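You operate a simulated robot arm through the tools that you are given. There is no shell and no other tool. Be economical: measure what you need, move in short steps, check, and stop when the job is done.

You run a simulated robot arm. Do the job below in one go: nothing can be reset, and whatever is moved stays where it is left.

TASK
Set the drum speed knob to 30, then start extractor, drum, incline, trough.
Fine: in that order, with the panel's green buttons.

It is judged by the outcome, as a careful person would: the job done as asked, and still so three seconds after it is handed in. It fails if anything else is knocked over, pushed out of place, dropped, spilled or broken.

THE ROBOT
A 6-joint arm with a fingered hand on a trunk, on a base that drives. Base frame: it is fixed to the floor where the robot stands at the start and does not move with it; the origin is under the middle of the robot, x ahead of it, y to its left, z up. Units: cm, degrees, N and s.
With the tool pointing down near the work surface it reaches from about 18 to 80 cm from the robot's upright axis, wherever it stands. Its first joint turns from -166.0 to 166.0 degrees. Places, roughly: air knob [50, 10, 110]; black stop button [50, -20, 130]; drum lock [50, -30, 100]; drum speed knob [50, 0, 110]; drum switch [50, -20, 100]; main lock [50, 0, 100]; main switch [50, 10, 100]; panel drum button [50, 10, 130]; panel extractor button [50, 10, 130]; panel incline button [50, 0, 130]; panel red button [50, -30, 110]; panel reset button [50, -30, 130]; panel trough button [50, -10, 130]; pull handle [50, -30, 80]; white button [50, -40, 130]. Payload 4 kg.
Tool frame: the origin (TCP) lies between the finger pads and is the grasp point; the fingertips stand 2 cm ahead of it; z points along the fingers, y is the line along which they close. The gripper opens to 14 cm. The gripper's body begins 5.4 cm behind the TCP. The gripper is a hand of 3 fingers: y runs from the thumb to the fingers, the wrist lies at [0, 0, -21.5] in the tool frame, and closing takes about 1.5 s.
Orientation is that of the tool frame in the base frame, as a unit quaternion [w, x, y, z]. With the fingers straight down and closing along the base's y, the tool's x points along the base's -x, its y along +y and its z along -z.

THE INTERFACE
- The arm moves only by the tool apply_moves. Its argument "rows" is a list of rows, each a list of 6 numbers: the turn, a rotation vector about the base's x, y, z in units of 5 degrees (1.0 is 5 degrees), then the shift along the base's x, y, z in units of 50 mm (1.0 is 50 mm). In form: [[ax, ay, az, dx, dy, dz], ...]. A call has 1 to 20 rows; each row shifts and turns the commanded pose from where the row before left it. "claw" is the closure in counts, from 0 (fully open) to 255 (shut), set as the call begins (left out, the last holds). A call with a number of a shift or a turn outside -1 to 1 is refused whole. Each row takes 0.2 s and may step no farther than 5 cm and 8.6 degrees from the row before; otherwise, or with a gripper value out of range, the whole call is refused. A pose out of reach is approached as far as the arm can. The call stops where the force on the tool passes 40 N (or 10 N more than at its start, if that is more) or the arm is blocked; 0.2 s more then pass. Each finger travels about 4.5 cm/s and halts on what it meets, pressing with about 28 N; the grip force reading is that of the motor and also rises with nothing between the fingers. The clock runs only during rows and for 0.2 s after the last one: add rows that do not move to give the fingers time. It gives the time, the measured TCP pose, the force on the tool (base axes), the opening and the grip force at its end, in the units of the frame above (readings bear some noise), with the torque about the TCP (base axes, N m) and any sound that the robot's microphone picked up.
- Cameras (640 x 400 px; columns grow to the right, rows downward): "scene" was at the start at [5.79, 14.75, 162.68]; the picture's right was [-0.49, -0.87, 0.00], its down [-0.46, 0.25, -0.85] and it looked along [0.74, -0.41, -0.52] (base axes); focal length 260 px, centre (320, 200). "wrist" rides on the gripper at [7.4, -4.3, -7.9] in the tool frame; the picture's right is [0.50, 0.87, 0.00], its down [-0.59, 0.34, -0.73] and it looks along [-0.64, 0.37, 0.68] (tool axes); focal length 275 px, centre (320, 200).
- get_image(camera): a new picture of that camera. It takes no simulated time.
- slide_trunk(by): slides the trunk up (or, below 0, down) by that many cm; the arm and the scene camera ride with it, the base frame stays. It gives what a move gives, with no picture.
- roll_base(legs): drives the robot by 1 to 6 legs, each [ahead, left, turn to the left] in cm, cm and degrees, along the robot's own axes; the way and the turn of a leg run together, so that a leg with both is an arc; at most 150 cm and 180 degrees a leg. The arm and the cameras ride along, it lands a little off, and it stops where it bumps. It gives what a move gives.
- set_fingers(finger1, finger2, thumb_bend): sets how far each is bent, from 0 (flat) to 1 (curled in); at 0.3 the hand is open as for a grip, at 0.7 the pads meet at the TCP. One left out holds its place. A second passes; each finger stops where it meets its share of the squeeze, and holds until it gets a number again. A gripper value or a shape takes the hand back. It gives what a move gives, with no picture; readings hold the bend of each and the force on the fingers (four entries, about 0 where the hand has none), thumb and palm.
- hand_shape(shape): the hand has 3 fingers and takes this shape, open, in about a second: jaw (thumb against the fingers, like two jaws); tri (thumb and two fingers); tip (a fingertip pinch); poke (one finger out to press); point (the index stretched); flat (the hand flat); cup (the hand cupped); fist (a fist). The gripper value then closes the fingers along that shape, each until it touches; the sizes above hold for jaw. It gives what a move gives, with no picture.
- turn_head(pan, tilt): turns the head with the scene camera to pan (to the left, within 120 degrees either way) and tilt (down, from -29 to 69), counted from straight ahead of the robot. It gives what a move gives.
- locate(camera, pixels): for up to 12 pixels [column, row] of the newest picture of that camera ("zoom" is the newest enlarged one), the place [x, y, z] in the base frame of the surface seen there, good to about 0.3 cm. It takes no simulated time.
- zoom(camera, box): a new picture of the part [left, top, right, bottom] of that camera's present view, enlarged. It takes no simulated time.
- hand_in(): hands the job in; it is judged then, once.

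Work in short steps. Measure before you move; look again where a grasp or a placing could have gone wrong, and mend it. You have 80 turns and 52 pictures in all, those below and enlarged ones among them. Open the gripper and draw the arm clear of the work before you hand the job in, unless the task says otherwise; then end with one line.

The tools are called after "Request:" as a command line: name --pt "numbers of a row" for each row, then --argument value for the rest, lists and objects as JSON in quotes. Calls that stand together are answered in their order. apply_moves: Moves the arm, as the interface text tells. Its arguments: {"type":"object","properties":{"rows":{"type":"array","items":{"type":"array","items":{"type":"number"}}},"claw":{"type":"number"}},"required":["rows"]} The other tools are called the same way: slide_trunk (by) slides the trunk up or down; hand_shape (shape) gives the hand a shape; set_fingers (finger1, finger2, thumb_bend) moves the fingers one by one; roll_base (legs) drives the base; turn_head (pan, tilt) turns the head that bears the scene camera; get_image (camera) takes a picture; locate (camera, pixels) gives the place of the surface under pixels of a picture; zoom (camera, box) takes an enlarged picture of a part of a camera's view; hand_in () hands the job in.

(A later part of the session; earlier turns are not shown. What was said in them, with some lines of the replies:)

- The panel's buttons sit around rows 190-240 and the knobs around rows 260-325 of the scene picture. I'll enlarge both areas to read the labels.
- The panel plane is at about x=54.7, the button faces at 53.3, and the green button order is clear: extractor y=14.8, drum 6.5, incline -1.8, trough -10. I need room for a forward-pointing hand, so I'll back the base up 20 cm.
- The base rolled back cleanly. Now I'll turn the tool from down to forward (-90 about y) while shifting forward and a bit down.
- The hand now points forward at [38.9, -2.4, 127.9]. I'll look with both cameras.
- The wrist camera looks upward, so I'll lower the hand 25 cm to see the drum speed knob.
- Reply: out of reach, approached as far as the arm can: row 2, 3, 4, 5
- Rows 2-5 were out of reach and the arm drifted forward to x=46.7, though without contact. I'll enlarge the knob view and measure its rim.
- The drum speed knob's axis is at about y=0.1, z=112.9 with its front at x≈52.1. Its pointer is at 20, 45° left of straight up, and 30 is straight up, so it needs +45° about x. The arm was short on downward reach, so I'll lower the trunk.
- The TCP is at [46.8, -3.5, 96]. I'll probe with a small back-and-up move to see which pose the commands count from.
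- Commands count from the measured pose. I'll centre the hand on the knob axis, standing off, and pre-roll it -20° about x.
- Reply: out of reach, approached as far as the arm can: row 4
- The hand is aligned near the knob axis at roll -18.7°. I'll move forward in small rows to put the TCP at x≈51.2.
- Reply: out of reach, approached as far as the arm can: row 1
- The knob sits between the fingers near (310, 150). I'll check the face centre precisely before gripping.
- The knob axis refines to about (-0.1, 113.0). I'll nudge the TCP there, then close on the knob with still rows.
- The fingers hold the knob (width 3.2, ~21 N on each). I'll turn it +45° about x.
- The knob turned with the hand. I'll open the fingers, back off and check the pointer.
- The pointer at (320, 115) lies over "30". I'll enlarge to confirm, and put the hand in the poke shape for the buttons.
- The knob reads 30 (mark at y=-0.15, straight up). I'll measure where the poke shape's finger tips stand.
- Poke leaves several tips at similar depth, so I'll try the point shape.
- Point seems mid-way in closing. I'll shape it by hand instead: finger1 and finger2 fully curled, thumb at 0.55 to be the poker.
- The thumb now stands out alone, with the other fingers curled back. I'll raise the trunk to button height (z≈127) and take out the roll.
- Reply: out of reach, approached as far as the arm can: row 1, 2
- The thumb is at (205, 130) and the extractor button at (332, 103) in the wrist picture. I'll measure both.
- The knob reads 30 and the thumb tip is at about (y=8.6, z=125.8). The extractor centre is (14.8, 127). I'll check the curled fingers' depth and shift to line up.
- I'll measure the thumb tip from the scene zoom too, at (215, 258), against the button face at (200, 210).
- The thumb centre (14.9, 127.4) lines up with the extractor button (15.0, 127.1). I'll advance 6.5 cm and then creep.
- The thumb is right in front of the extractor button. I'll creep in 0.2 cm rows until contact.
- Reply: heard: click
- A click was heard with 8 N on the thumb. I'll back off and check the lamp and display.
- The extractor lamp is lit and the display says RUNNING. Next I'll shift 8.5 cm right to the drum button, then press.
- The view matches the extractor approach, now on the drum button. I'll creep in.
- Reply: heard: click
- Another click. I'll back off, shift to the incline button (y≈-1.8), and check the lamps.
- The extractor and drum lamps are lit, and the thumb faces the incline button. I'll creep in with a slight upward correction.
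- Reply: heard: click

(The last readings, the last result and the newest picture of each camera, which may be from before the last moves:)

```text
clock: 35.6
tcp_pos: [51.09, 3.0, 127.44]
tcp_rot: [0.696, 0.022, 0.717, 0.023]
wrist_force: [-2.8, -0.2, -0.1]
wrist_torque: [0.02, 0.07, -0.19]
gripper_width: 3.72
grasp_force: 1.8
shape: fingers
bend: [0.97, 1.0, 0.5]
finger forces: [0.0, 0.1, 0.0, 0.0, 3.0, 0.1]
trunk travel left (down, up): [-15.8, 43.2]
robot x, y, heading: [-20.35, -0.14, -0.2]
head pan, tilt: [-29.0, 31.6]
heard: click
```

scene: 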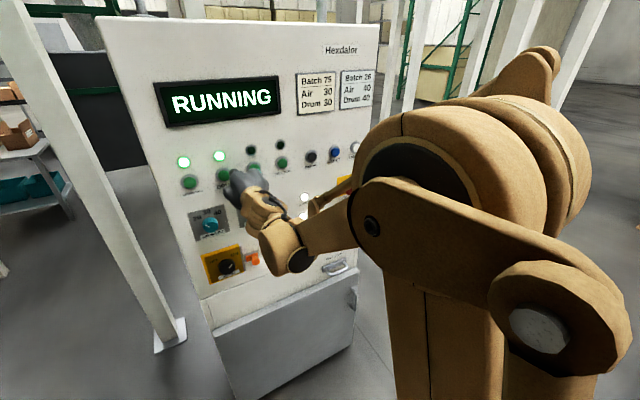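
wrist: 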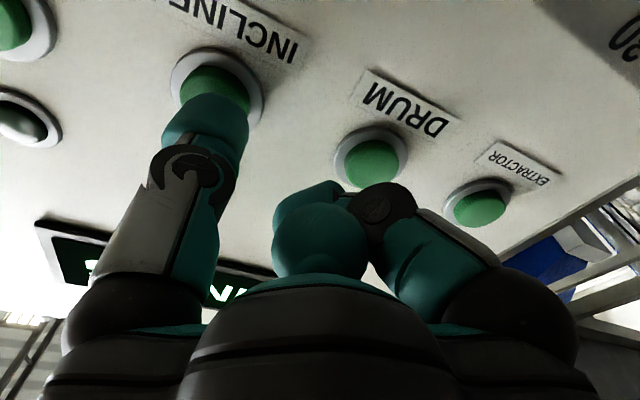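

A click at light force. I'll back off and verify the incline lamp while moving to the trough button.

Request:
apply_moves --pt "0 0 0 -0.2 0 0" --pt "0 0 0 -0.4 0 0" --pt "0 0 0 0 -0.83 0" --pt "0 0 0 0 -0.83 0" --pt "0 0 0 0 0 0" --pt "0 0 0 0.3 0 0" --pt "0 0 0 0 0 0"

Request:
get_image --camera "wrist"

Request:
zoom --camera "scene" --box '[140, 60, 380, 220]'

```text
clock: 37.2
tcp_pos: [49.75, -2.33, 126.92]
tcp_rot: [0.696, 0.021, 0.717, 0.023]
wrist_force: [0.5, 0.6, -0.3]
wrist_torque: [-0.03, 0.01, -0.01]
gripper_width: 3.69
grasp_force: 0.1
shape: fingers
bend: [0.97, 1.0, 0.5]
finger forces: [0.1, 0.1, 0.0, 0.0, 0.0, 0.1]
out of reach, approached as far as the arm can: row 3, 4
trunk travel left (down, up): [-15.8, 43.2]
robot x, y, heading: [-19.97, -0.41, -0.4]
head pan, tilt: [-29.0, 31.6]
```

```text
15 pictures are left
```

wrist: 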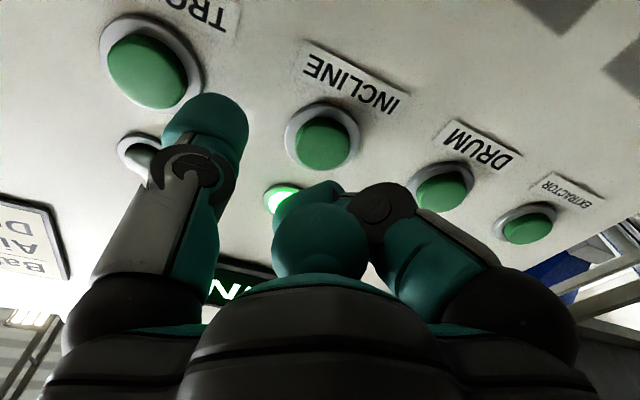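

```text
2.50 times, centred on (260, 140) of scene
```

zoom: 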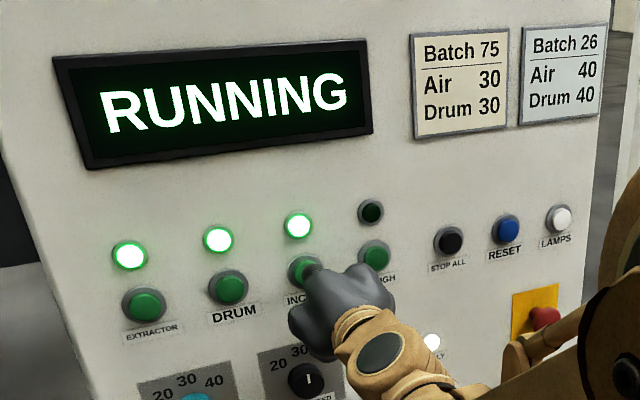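

All three lamps are lit, but the arm ran out of reach at y=-2.3 and needs -5.2. I'll check how near the forearm is to the red stop button before sliding the base.

Request:
locate --camera "zoom" --pixels '[[515, 355], [530, 345], [545, 318], [600, 300], [375, 255], [575, 330]]'

Request:
apply_moves --pt "0 0 0 -0.5 0 0" --pt "0 0 0 -0.5 0 0" --pt "0 0 0 0 0 0"

```text
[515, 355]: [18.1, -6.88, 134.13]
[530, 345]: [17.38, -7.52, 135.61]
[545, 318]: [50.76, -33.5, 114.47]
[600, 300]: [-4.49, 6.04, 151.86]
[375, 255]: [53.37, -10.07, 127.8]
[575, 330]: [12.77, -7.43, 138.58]
```

```text
clock: 38.0
tcp_pos: [44.71, -2.61, 126.87]
tcp_rot: [0.696, 0.022, 0.718, 0.023]
wrist_force: [0.8, -0.3, 0.5]
wrist_torque: [-0.05, 0.0, -0.04]
gripper_width: 3.71
grasp_force: 0.1
shape: fingers
bend: [0.97, 1.0, 0.5]
finger forces: [0.0, 0.0, 0.1, 0.1, 0.0, 0.0]
trunk travel left (down, up): [-15.8, 43.2]
robot x, y, heading: [-19.77, 0.1, -0.5]
head pan, tilt: [-29.0, 31.6]
```

The forearm is far from the panel (x≈18) and the hand is backed off. I'll drive the base 6 cm to the right.

Request:
roll_base --legs '[[0, -6, 0]]'

```text
clock: 39.0
tcp_pos: [44.76, -8.6, 126.94]
tcp_rot: [0.696, 0.022, 0.717, 0.023]
wrist_force: [0.2, -1.1, 0.0]
wrist_torque: [-0.01, -0.01, 0.04]
gripper_width: 3.7
grasp_force: 0.0
shape: fingers
bend: [0.97, 1.0, 0.5]
finger forces: [0.1, 0.0, 0.0, 0.0, 0.0, 0.1]
trunk travel left (down, up): [-15.8, 43.2]
robot x, y, heading: [-19.54, -6.09, -0.1]
head pan, tilt: [-29.0, 31.6]
```

The TCP is at y=-8.6. I'll shift to y≈-5.25, z≈127.4, approach to x≈50 and look.

Request:
apply_moves --pt "0 0 0 0 0.34 0.05" --pt "0 0 0 0 0.34 0.05" --pt "0 0 0 0.5 0 0" --pt "0 0 0 0.5 0 0" --pt "0 0 0 0 0 0"

Request:
get_image --camera "wrist"

```text
clock: 40.2
tcp_pos: [49.62, -6.09, 126.95]
tcp_rot: [0.696, 0.022, 0.718, 0.023]
wrist_force: [-0.3, -0.5, -0.1]
wrist_torque: [0.02, -0.03, -0.02]
gripper_width: 3.71
grasp_force: 0.0
shape: fingers
bend: [0.97, 1.0, 0.5]
finger forces: [0.1, 0.0, 0.1, 0.0, 0.1, 0.0]
out of reach, approached as far as the arm can: row 2
trunk travel left (down, up): [-15.8, 43.2]
robot x, y, heading: [-19.62, -6.09, -0.0]
head pan, tilt: [-29.0, 31.6]
```

```text
13 pictures are left
```

wrist: 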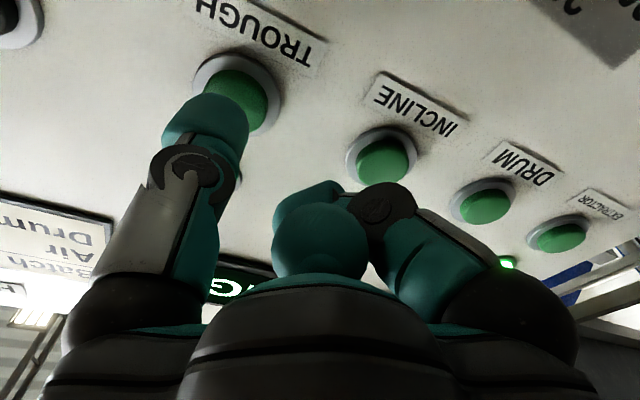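

The thumb is about 0.9 cm right of the trough button's centre. I'll shift left and up a bit, well clear of contact.

Request:
apply_moves --pt "0 0 0 0 0.1 0.04" --pt "0 0 0 0 0.09 0.04" --pt "0 0 0 0 0 0"

Request:
get_image --camera "wrist"

```text
clock: 41.0
tcp_pos: [49.69, -5.3, 127.54]
tcp_rot: [0.696, 0.022, 0.718, 0.023]
wrist_force: [-0.4, 0.5, 0.8]
wrist_torque: [0.0, -0.01, 0.02]
gripper_width: 3.69
grasp_force: 0.1
shape: fingers
bend: [0.97, 1.0, 0.5]
finger forces: [0.0, 0.0, 0.0, 0.0, 0.2, 0.1]
trunk travel left (down, up): [-15.8, 43.2]
robot x, y, heading: [-20.11, -5.87, -0.0]
head pan, tilt: [-29.0, 31.6]
```

```text
12 pictures are left
```

wrist: 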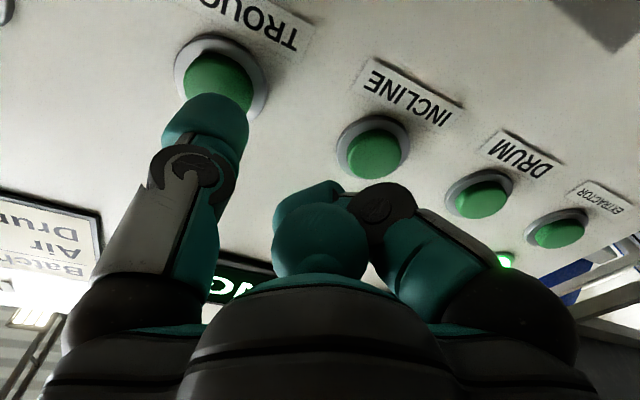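

Aligned as for the earlier presses. I'll creep onto the trough button.

Request:
apply_moves --pt "0 0 0 0.06 0 0" --pt "0 0 0 0.06 0 0" --pt "0 0 0 0.05 0 0" --pt "0 0 0 0.04 0 0" --pt "0 0 0 0.04 0 0" --pt "0 0 0 0.04 0 0" --pt "0 0 0 0.02 0 0"

```text
clock: 42.6
tcp_pos: [51.26, -5.27, 127.45]
tcp_rot: [0.696, 0.023, 0.717, 0.022]
wrist_force: [-5.2, 1.4, -2.2]
wrist_torque: [0.11, 0.06, -0.23]
gripper_width: 3.67
grasp_force: 2.7
shape: fingers
bend: [0.97, 1.0, 0.5]
finger forces: [0.0, 0.0, 0.0, 0.0, 5.4, 0.0]
trunk travel left (down, up): [-15.8, 43.2]
robot x, y, heading: [-19.79, -5.88, -0.3]
head pan, tilt: [-29.0, 31.6]
heard: click
```

A click again. I'll draw the hand back 15 cm before opening it.

Request:
apply_moves --pt "0 0 0 -0.2 0 0" --pt "0 0 0 -0.6 0 0" --pt "0 0 0 -0.6 0 0" --pt "0 0 0 -0.6 0 0" --pt "0 0 0 -0.6 0 0" --pt "0 0 0 0 0 0"

Request:
roll_base --legs '[[-12, 0, 0]]'

Request:
hand_shape --shape "jaw"

Request:
get_image --camera "scene"

```text
clock: 44.0
tcp_pos: [38.4, -5.12, 127.54]
tcp_rot: [0.696, 0.021, 0.718, 0.023]
wrist_force: [-0.2, 0.7, -0.1]
wrist_torque: [0.02, 0.01, 0.0]
gripper_width: 3.71
grasp_force: 0.1
shape: fingers
bend: [0.97, 1.0, 0.5]
finger forces: [0.1, 0.0, 0.1, 0.0, 0.1, 0.1]
trunk travel left (down, up): [-15.8, 43.2]
robot x, y, heading: [-20.16, -6.08, -0.1]
head pan, tilt: [-29.0, 31.6]
```

```text
clock: 45.2
tcp_pos: [26.4, -5.09, 127.62]
tcp_rot: [0.696, 0.022, 0.717, 0.023]
wrist_force: [-0.6, -0.4, -0.5]
wrist_torque: [0.0, 0.01, -0.02]
gripper_width: 3.69
grasp_force: 0.1
shape: fingers
bend: [0.97, 1.0, 0.5]
finger forces: [0.1, 0.0, 0.1, 0.0, 0.1, 0.0]
trunk travel left (down, up): [-15.8, 43.2]
robot x, y, heading: [-31.36, -6.28, 0.0]
head pan, tilt: [-29.0, 31.6]
```

```text
clock: 46.1
tcp_pos: [26.54, -5.18, 127.45]
tcp_rot: [0.696, 0.022, 0.717, 0.022]
wrist_force: [0.3, -0.5, -0.4]
wrist_torque: [-0.01, 0.0, 0.02]
gripper_width: 13.99
grasp_force: 0.1
shape: jaw
bend: [0.3, 0.3, 0.3]
finger forces: [0.0, 0.0, 0.1, 0.1, 0.0, 0.1]
trunk travel left (down, up): [-15.8, 43.2]
robot x, y, heading: [-31.38, -5.72, -0.0]
head pan, tilt: [-29.0, 31.6]
```

```text
11 pictures are left
```

scene: 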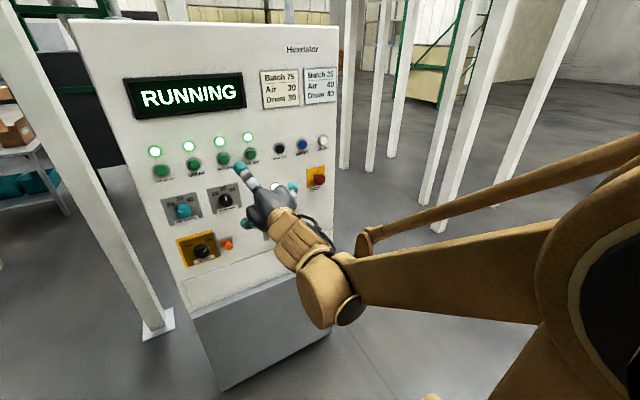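

All four lamps appear lit (155-248, ~135-150). One enlarged look will confirm the knob and lamps.

Request:
zoom --camera "scene" --box '[130, 120, 290, 220]'

```text
4.00 times, centred on (210, 170) of scene
```

zoom: 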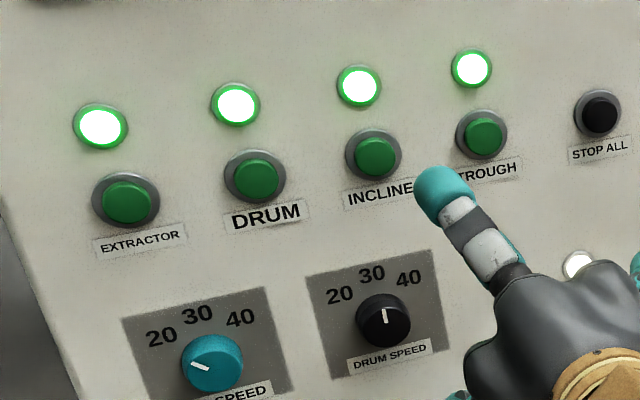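

The drum speed pointer is at 30, all four lamps are lit, the air knob is unmoved, and the arm is clear with the hand open. I'm handing in.

Request:
hand_in

```text
The job is handed in.
```

The drum speed knob is at 30, and extractor, drum, incline and trough were started in that order with the green buttons; all four lamps were lit and the display read RUNNING when I handed in.
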